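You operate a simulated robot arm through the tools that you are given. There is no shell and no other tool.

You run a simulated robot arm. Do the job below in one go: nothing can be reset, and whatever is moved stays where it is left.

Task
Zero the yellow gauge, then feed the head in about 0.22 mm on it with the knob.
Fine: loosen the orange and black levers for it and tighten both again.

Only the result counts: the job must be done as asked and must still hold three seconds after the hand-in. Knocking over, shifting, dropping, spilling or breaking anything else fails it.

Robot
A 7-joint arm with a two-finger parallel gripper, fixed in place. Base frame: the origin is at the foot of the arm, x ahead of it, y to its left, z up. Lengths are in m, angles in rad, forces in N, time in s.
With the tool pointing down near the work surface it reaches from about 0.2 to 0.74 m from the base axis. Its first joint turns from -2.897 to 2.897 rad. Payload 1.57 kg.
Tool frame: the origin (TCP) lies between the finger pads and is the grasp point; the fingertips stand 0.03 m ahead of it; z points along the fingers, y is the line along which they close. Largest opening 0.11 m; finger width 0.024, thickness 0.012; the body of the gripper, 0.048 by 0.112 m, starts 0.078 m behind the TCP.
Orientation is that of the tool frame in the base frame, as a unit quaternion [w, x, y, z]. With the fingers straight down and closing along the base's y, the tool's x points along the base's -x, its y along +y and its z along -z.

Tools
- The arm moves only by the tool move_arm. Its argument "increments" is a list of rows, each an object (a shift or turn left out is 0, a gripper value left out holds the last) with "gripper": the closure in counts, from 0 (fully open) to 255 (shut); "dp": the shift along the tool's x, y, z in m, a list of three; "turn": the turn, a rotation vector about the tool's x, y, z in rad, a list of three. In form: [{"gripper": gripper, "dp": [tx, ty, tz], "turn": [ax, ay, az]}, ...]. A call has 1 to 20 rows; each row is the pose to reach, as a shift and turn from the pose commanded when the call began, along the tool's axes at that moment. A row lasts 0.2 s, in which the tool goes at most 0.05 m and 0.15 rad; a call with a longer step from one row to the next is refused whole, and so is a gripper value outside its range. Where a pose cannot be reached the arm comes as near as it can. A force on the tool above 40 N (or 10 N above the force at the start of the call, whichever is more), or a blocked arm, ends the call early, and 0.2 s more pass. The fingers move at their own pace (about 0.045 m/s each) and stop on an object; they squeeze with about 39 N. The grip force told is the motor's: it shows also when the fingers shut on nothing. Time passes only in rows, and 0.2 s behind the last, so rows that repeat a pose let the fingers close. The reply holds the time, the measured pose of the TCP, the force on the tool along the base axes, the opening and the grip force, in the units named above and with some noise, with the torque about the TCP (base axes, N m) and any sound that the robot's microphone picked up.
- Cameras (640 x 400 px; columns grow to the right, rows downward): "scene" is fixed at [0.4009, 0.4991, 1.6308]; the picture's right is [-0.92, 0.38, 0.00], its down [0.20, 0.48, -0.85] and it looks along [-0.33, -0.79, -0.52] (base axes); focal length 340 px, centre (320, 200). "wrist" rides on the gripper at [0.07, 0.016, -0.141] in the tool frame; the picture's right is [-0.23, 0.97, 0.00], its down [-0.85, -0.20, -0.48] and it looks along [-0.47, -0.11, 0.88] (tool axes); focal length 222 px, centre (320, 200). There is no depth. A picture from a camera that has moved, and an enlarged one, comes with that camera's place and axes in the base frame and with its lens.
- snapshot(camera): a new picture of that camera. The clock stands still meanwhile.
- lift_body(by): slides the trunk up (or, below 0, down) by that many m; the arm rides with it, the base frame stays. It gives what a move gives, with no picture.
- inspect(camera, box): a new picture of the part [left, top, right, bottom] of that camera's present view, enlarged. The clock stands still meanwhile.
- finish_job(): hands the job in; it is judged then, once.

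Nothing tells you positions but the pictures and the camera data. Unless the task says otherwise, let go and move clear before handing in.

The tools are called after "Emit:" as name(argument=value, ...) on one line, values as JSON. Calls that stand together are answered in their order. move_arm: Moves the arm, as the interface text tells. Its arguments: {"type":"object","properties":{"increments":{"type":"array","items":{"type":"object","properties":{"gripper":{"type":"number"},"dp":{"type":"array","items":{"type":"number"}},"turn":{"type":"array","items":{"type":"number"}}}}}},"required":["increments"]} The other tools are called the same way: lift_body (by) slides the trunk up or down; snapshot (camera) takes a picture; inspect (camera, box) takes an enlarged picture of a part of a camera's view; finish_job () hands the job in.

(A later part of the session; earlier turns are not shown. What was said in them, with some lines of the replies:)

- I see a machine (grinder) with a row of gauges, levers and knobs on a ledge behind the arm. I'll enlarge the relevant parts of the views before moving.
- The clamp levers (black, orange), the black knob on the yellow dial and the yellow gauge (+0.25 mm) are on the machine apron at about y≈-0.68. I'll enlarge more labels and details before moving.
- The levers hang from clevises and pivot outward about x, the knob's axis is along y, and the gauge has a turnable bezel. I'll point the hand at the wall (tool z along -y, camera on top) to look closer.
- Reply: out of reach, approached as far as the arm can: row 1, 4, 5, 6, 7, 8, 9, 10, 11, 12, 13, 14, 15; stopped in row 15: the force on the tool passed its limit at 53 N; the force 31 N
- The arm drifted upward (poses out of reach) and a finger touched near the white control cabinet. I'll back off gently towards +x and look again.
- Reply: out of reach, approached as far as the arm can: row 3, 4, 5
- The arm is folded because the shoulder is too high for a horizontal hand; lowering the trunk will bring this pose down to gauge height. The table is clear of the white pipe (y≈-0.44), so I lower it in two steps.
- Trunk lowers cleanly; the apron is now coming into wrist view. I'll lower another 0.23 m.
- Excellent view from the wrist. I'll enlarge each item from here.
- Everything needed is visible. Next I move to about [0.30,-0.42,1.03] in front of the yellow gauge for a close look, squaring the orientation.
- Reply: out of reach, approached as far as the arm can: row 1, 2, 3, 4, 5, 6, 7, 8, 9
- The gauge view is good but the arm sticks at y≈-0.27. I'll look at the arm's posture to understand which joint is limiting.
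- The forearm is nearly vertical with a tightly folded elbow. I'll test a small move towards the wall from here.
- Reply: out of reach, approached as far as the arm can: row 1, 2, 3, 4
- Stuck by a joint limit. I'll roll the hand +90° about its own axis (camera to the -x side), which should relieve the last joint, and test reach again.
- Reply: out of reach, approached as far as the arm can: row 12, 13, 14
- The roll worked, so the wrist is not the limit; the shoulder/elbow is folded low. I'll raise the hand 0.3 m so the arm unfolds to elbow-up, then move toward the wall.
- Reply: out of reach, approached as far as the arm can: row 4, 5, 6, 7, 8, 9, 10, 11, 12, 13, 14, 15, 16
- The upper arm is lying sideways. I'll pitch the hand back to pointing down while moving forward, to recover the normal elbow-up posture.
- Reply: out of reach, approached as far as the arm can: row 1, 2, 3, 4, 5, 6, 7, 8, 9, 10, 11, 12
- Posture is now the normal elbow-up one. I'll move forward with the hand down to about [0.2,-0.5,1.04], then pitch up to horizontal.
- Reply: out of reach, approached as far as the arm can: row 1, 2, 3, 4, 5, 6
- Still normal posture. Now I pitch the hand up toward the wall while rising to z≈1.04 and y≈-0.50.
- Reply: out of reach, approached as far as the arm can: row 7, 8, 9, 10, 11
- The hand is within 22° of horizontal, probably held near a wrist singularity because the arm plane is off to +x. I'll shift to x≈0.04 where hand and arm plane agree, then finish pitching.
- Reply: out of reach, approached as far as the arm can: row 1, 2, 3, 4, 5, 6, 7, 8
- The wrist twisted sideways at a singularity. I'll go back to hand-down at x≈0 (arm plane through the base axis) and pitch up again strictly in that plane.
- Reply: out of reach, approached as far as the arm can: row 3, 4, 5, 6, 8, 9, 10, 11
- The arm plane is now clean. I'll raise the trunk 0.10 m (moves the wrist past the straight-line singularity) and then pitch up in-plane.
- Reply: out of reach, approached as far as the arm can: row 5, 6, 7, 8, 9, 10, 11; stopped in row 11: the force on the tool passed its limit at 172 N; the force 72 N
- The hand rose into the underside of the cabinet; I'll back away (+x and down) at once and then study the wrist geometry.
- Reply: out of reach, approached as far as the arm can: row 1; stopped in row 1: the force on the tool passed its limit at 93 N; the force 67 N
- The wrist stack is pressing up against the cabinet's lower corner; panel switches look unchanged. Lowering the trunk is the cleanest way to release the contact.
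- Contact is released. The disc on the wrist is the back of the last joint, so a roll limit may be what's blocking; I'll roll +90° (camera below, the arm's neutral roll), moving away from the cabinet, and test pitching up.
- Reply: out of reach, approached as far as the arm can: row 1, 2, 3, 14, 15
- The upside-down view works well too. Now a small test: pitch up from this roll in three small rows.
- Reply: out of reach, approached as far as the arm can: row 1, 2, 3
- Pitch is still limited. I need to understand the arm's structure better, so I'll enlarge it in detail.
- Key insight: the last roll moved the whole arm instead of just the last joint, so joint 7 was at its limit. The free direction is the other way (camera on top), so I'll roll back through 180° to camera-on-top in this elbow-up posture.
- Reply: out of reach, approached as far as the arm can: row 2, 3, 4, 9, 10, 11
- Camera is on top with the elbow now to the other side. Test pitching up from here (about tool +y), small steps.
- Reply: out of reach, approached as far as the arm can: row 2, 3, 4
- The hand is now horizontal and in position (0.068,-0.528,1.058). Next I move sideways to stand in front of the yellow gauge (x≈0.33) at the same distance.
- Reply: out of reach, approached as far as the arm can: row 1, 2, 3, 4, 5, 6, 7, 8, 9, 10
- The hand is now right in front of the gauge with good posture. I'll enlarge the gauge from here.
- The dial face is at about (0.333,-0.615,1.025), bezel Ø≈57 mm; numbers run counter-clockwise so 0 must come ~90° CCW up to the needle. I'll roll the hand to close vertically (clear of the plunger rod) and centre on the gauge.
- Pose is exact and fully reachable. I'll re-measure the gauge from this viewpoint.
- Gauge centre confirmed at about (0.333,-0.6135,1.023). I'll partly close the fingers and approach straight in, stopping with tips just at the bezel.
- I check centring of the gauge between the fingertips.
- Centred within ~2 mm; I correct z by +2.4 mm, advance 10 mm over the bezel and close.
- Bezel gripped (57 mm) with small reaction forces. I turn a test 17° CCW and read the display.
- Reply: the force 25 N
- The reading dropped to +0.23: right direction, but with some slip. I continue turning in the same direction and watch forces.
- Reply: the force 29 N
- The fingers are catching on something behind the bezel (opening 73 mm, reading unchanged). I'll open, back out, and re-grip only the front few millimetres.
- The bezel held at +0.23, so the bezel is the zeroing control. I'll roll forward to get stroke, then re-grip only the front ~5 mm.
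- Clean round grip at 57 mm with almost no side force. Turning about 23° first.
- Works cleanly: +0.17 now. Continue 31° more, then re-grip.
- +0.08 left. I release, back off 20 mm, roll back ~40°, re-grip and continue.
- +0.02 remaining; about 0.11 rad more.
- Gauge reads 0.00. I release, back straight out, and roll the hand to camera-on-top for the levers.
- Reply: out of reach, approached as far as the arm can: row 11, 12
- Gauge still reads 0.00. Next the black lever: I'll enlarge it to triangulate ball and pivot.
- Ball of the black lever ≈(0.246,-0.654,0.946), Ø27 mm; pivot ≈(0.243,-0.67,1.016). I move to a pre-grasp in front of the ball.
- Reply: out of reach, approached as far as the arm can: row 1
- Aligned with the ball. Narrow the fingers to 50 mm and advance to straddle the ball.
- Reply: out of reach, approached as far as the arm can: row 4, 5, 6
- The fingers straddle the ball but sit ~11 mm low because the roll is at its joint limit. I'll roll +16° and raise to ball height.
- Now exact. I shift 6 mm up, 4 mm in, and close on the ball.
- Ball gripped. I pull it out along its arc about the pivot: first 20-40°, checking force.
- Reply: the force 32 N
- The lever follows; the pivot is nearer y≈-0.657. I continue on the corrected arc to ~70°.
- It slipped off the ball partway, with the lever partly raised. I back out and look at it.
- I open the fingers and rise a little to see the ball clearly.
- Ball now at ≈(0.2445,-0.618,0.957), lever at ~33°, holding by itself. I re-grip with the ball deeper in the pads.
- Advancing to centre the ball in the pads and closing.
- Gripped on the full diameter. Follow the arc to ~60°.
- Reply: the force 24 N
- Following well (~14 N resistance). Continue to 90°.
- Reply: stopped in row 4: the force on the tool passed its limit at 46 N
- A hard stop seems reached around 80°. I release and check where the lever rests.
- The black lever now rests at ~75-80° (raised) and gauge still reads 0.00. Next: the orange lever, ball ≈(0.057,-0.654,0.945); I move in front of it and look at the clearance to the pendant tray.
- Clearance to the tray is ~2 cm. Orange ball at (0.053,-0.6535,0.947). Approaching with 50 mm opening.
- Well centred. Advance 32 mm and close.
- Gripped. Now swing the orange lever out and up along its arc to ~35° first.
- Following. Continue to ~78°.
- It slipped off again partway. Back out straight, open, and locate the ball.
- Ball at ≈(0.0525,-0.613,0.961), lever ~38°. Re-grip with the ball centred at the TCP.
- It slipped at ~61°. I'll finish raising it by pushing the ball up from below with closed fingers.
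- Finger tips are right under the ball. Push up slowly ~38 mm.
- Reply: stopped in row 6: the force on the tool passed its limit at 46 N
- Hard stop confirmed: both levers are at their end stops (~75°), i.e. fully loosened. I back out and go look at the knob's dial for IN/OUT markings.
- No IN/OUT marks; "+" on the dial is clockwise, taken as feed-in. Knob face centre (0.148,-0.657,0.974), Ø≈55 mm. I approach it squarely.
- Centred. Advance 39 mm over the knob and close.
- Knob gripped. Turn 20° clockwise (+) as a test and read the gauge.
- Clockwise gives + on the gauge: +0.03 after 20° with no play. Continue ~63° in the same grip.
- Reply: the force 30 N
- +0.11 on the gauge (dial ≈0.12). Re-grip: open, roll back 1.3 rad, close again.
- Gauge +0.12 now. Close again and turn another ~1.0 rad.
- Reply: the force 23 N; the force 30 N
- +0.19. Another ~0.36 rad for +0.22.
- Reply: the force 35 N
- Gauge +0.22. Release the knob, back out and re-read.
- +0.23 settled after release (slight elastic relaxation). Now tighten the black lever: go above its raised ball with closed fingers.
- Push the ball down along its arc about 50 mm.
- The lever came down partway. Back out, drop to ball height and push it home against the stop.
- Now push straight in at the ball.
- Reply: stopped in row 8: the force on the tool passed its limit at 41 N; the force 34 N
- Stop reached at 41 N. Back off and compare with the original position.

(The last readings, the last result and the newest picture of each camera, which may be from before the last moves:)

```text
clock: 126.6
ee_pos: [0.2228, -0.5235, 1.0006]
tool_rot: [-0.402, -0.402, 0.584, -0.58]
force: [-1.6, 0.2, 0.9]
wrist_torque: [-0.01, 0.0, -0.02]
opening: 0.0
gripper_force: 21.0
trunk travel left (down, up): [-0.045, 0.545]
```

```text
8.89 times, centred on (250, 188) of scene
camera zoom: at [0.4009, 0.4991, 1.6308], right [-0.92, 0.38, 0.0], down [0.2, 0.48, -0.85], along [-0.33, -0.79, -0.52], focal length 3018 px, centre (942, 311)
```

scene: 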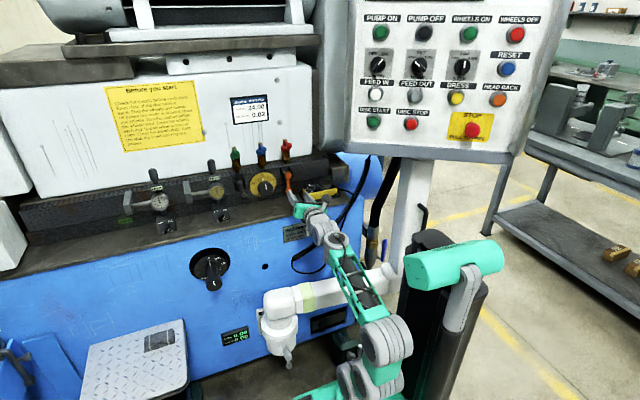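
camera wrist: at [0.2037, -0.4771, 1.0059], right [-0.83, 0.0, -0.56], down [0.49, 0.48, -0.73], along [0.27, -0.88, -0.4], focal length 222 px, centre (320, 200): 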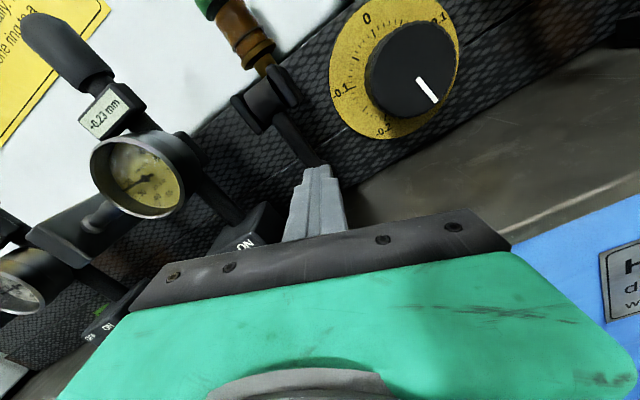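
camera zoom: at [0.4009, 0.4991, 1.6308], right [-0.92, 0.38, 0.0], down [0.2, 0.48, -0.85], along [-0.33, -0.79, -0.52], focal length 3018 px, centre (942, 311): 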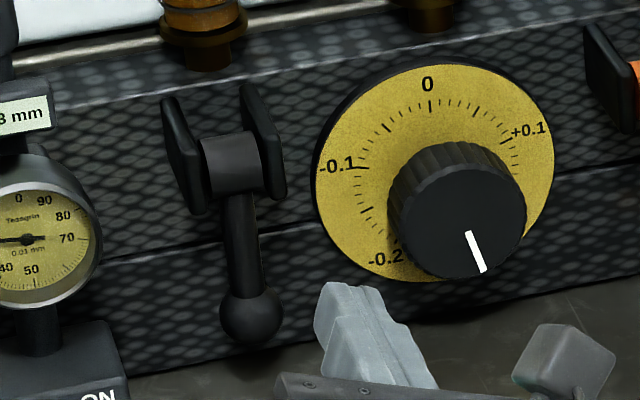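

The black lever is back exactly where it was, gauge steady at +0.23. Now the orange lever: go above its raised ball.

Emit:
move_arm(increments=[{"dp": [0.02, 0.025, 0]}, {"dp": [0.04, 0.055, 0]}, {"dp": [0.06, 0.085, 0]}, {"dp": [0.08, 0.115, 0]}, {"dp": [0.1015, 0.1426, 0]}, {"dp": [0.1015, 0.1426, 0]}, {"dp": [0.1015, 0.1426, 0.03]}, {"dp": [0.1015, 0.1426, 0.0525]}])

Emit:
inspect(camera="scene", box=[250, 145, 350, 225])

Emit:
snapshot(camera="wrist")

```text
clock: 128.4
ee_pos: [0.0518, -0.5786, 1.0469]
tool_rot: [-0.402, -0.4, 0.585, -0.58]
force: [0.7, -0.1, 0.4]
wrist_torque: [0.06, -0.02, 0.01]
opening: 0.0
gripper_force: 21.7
trunk travel left (down, up): [-0.045, 0.545]
```

```text
5.00 times, centred on (300, 185) of scene
camera zoom: at [0.4009, 0.4991, 1.6308], right [-0.92, 0.38, 0.0], down [0.2, 0.48, -0.85], along [-0.33, -0.79, -0.52], focal length 1698 px, centre (420, 275)
```

zoom: 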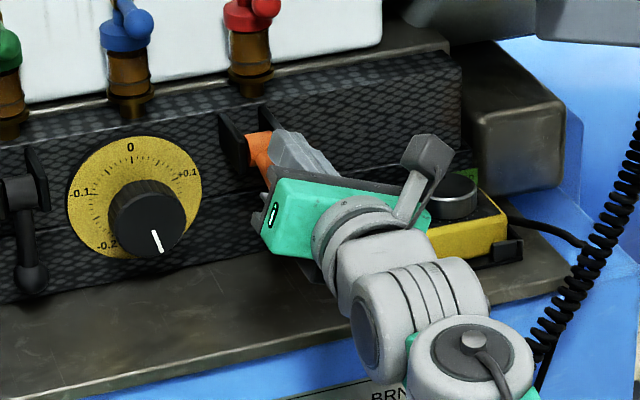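

```text
taken
camera wrist: at [0.0125, -0.4377, 1.1061], right [-0.83, 0.0, -0.56], down [0.49, 0.48, -0.73], along [0.26, -0.88, -0.4], focal length 222 px, centre (320, 200)
```

wrist: 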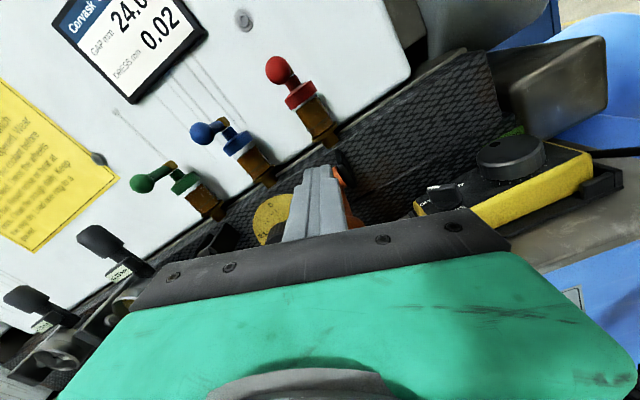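

Push down along the arc as before.

Emit:
move_arm(increments=[{"dp": [-0.01, 0.0037, 0.0]}, {"dp": [-0.02, 0.0075, 0.0]}, {"dp": [-0.028, 0.0106, 0.003]}, {"dp": [-0.036, 0.0136, 0.006]}, {"dp": [-0.043, 0.0162, 0.01]}, {"dp": [-0.0506, 0.019, 0.014]}])

Emit:
inspect(camera="scene", box=[250, 145, 350, 225])

Emit:
snapshot(camera="wrist")

```text
clock: 129.8
ee_pos: [0.0513, -0.5904, 0.9907]
tool_rot: [-0.401, -0.401, 0.584, -0.581]
force: [-0.7, 1.1, 1.5]
wrist_torque: [-0.04, 0.0, -0.03]
opening: 0.0
gripper_force: 21.1
trunk travel left (down, up): [-0.045, 0.545]
```

```text
5.00 times, centred on (300, 185) of scene
camera zoom: at [0.4009, 0.4991, 1.6308], right [-0.92, 0.38, 0.0], down [0.2, 0.48, -0.85], along [-0.33, -0.79, -0.52], focal length 1698 px, centre (420, 275)
```

zoom: 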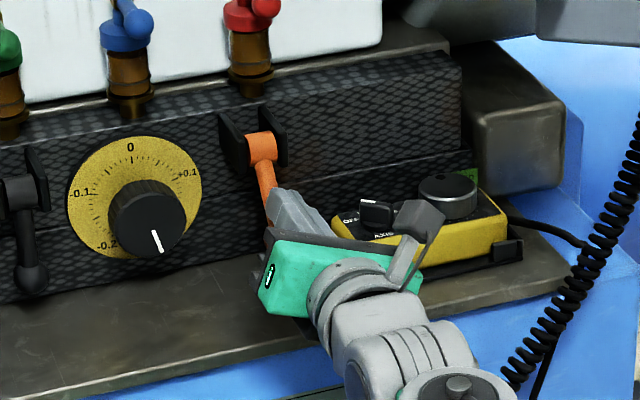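

```text
taken
camera wrist: at [0.0132, -0.4504, 1.0504], right [-0.83, 0.01, -0.56], down [0.49, 0.48, -0.73], along [0.26, -0.88, -0.4], focal length 222 px, centre (320, 200)
```

wrist: 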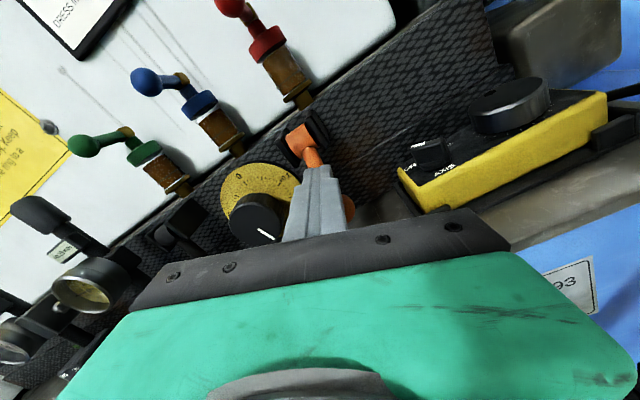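

Back out, drop to ball height, check, then push home.

Emit:
move_arm(increments=[{"dp": [0.002, 0, -0.025]}, {"dp": [0.002, 0, -0.06]}, {"dp": [-0.02, 0.0075, -0.06]}, {"dp": [-0.039, 0.0148, -0.06]}, {"dp": [-0.039, 0.0148, -0.06]}])

Emit:
snapshot(camera="wrist")

Emit:
inspect(camera="scene", box=[250, 145, 350, 225])

```text
clock: 131.0
ee_pos: [0.0537, -0.5301, 0.948]
tool_rot: [-0.401, -0.401, 0.584, -0.581]
force: [-0.2, -0.4, 0.6]
wrist_torque: [0.03, -0.03, 0.0]
opening: 0.0
gripper_force: 21.2
trunk travel left (down, up): [-0.045, 0.545]
```

```text
taken
camera wrist: at [0.0141, -0.3904, 1.0086], right [-0.83, 0.01, -0.56], down [0.49, 0.48, -0.73], along [0.26, -0.88, -0.4], focal length 222 px, centre (320, 200)
```

wrist: 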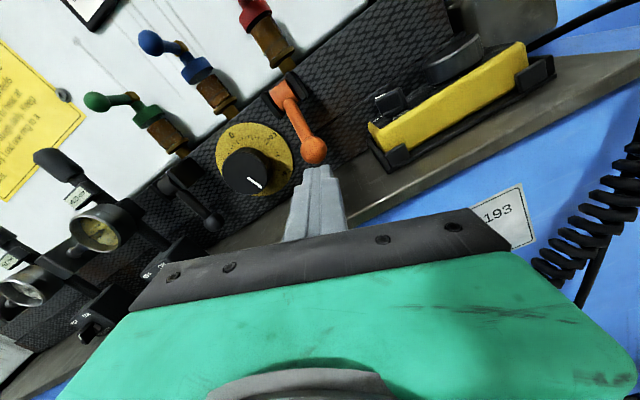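

```text
5.00 times, centred on (300, 185) of scene
camera zoom: at [0.4009, 0.4991, 1.6308], right [-0.92, 0.38, 0.0], down [0.2, 0.48, -0.85], along [-0.33, -0.79, -0.52], focal length 1698 px, centre (420, 275)
```

zoom: 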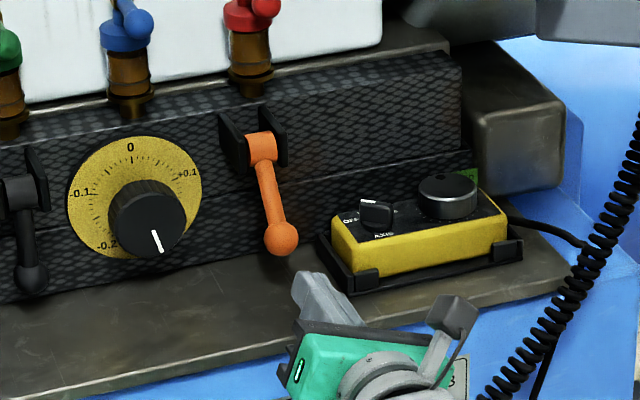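

Emit:
move_arm(increments=[{"dp": [0.002, 0.001, 0.025]}, {"dp": [0.002, 0.001, 0.038]}, {"dp": [0.002, 0.001, 0.048]}, {"dp": [0.001, 0.001, 0.058]}, {"dp": [0.0, 0.001, 0.068]}, {"dp": [-0.001, 0.001, 0.077]}, {"dp": [-0.002, 0.001, 0.085]}, {"dp": [-0.002, 0.001, 0.09]}])

Emit:
inspect(camera="scene", box=[250, 145, 350, 225])

Emit:
inspect(camera="scene", box=[195, 170, 235, 205])

```text
clock: 132.9
ee_pos: [0.0525, -0.618, 0.9468]
tool_rot: [-0.401, -0.401, 0.584, -0.581]
force: [-1.2, 32.9, -5.4]
wrist_torque: [0.3, -0.14, 0.06]
opening: 0.0
gripper_force: 21.5
trunk travel left (down, up): [-0.045, 0.545]
stopped in row 8: the force on the tool passed its limit at 44 N (the readings are from after the stop); the commanded pose is now the measured one
```

```text
5.00 times, centred on (300, 185) of scene
camera zoom: at [0.4009, 0.4991, 1.6308], right [-0.92, 0.38, 0.0], down [0.2, 0.48, -0.85], along [-0.33, -0.79, -0.52], focal length 1698 px, centre (420, 275)
```

zoom: 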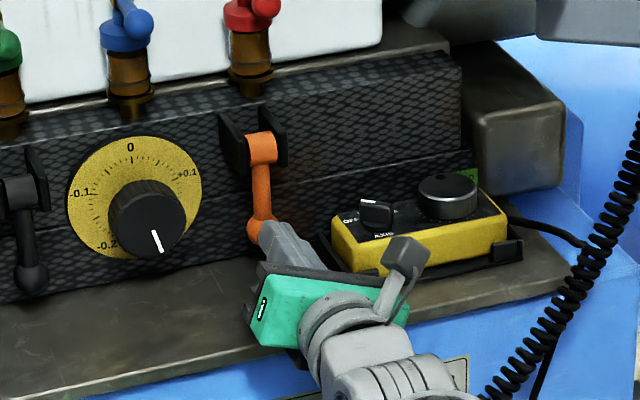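

```text
11.43 times, centred on (215, 188) of scene
camera zoom: at [0.4009, 0.4991, 1.6308], right [-0.92, 0.38, 0.0], down [0.2, 0.48, -0.85], along [-0.33, -0.79, -0.52], focal length 3880 px, centre (1520, 343)
```

zoom: 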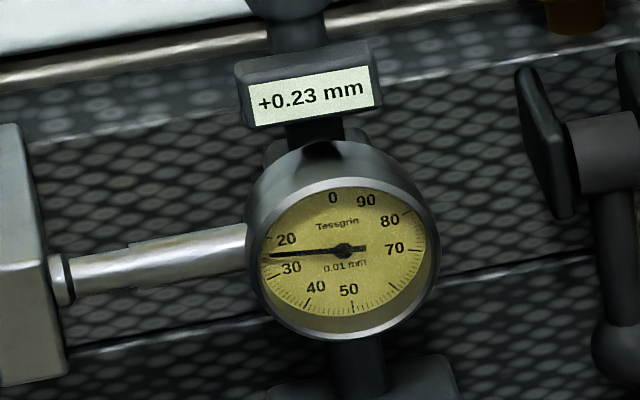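

Both levers are home; gauge holds +0.23 (≈0.225-0.23). I back clear and verify everything.

Emit:
move_arm(increments=[{"dp": [0, 0, -0.02]}, {"dp": [0, 0, -0.05]}, {"dp": [0, 0, -0.09]}, {"dp": [0.0, -0.03, -0.12]}, {"dp": [0.0, -0.06, -0.14]}, {"dp": [0.0, -0.06, -0.14]}])

Emit:
snapshot(camera="scene")

Emit:
inspect(camera="scene", box=[110, 140, 230, 240])

Emit:
inspect(camera="scene", box=[225, 150, 305, 210])

Emit:
inspect(camera="scene", box=[195, 170, 235, 205])

Emit:
snapshot(camera="wrist")

```text
clock: 134.3
ee_pos: [0.1057, -0.4806, 0.9698]
tool_rot: [-0.403, -0.4, 0.586, -0.579]
force: [0.1, -1.0, -0.5]
wrist_torque: [-0.02, 0.02, 0.0]
opening: 0.0
gripper_force: 21.9
trunk travel left (down, up): [-0.045, 0.545]
```

```text
taken
```

scene: 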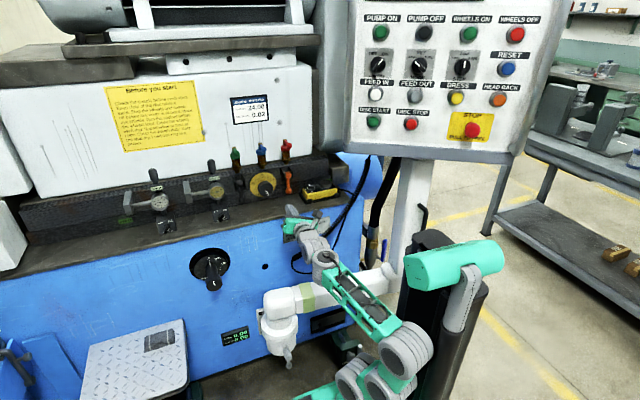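

```text
4.00 times, centred on (170, 190) of scene
camera zoom: at [0.4009, 0.4991, 1.6308], right [-0.92, 0.38, 0.0], down [0.2, 0.48, -0.85], along [-0.33, -0.79, -0.52], focal length 1358 px, centre (920, 240)
```

zoom: 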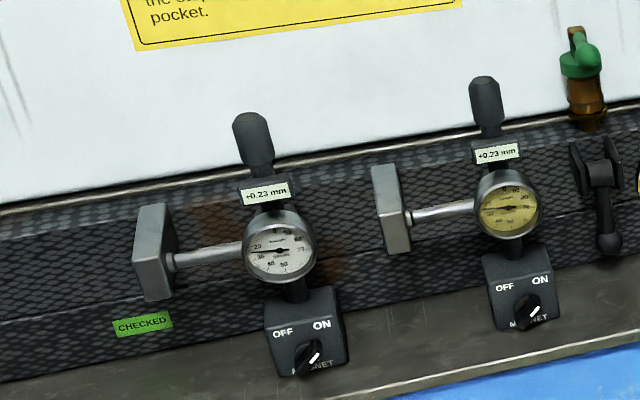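

```text
6.67 times, centred on (265, 180) of scene
camera zoom: at [0.4009, 0.4991, 1.6308], right [-0.92, 0.38, 0.0], down [0.2, 0.48, -0.85], along [-0.33, -0.79, -0.52], focal length 2263 px, centre (687, 333)
```

zoom: 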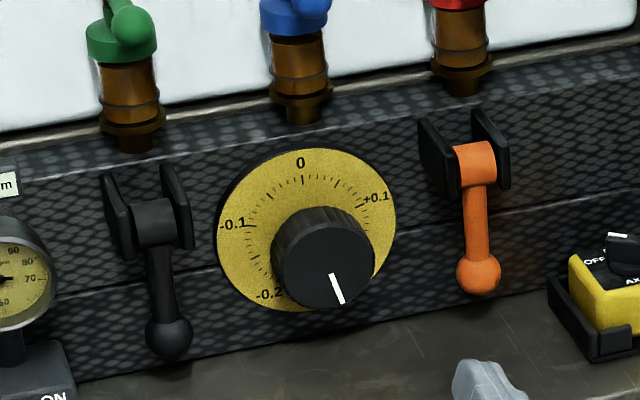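

```text
11.43 times, centred on (215, 188) of scene
camera zoom: at [0.4009, 0.4991, 1.6308], right [-0.92, 0.38, 0.0], down [0.2, 0.48, -0.85], along [-0.33, -0.79, -0.52], focal length 3880 px, centre (1520, 343)
```

zoom: 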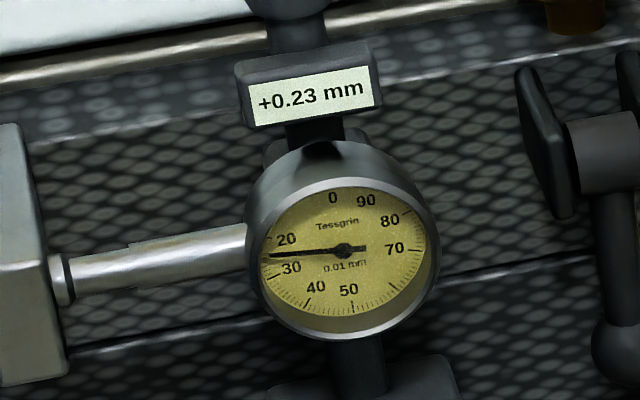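

```text
taken
camera wrist: at [0.0669, -0.3407, 1.0292], right [-0.83, 0.01, -0.56], down [0.5, 0.48, -0.72], along [0.26, -0.88, -0.4], focal length 222 px, centre (320, 200)
```

wrist: 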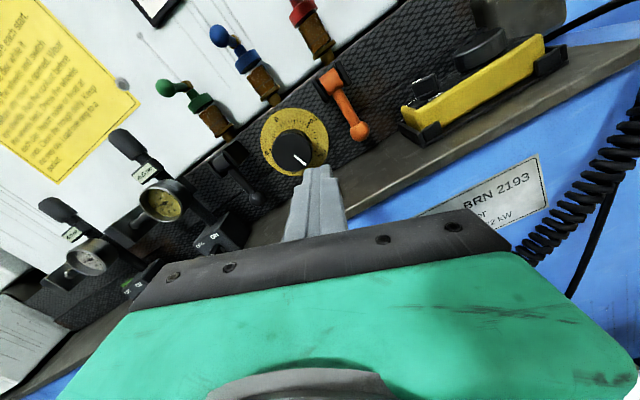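

Emit:
inspect(camera="scene", box=[145, 180, 185, 215])

Emit:
inspect(camera="scene", box=[345, 0, 545, 160])

```text
11.43 times, centred on (165, 198) of scene
camera zoom: at [0.4009, 0.4991, 1.6308], right [-0.92, 0.38, 0.0], down [0.2, 0.48, -0.85], along [-0.33, -0.79, -0.52], focal length 3880 px, centre (2091, 229)
```

zoom: 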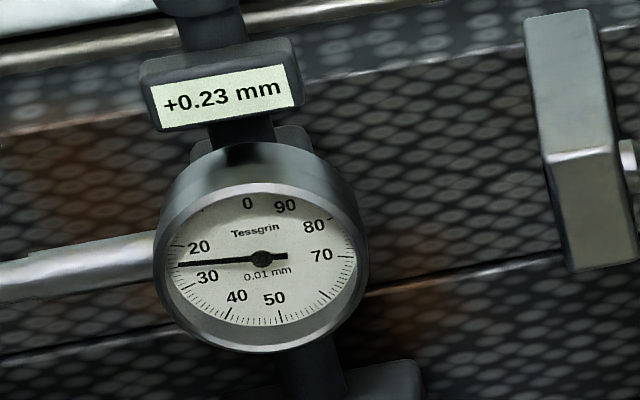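

```text
2.50 times, centred on (445, 80) of scene
camera zoom: at [0.4009, 0.4991, 1.6308], right [-0.92, 0.38, 0.0], down [0.2, 0.48, -0.85], along [-0.33, -0.79, -0.52], focal length 849 px, centre (8, 500)
```

zoom: 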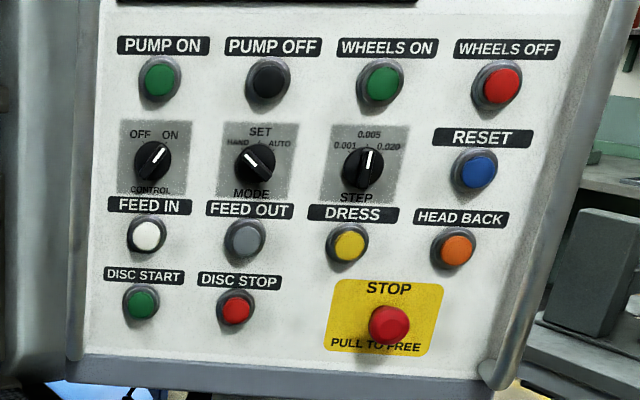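

I've zeroed the yellow gauge and fed the head in with the knob. It now reads +0.23 mm, about 0.01 mm over your 0.22. The white gauge, which also started at 0.00, reads +0.23 as well. Both levers are back against their stops, and the panel switches look unchanged. The hand is clear and empty, so I'm handing the job in.

Emit:
finish_job()

```text
The job is handed in.
```

The yellow gauge is zeroed and the head is fed in, but the gauge settled at +0.23 mm, slightly over the 0.22 you asked for. It showed +0.22 while I was holding the knob and crept up once I let go. I left it because correcting it meant loosening both levers again.

- **Cross-check:** the white gauge, which started at 0.00, also reads +0.23 mm.
- **Feed direction:** nothing on the dial marks in or out, so I took "+" (clockwise) as feeding in.
- **Levers:** I loosened the orange and black levers for the feed. Both are now pushed back down to their stops, and tightening them didn't change the reading.
- **Contact with the cabinet:** early on, while I was getting the arm into position, it hit the control cabinet twice. The second hit was hard, about 172 N against the lower corner. The panel switches and buttons look unchanged in the pictures, and I saw no damage.

The hand is empty and clear of the machine. I handed the job in but got no verdict back.
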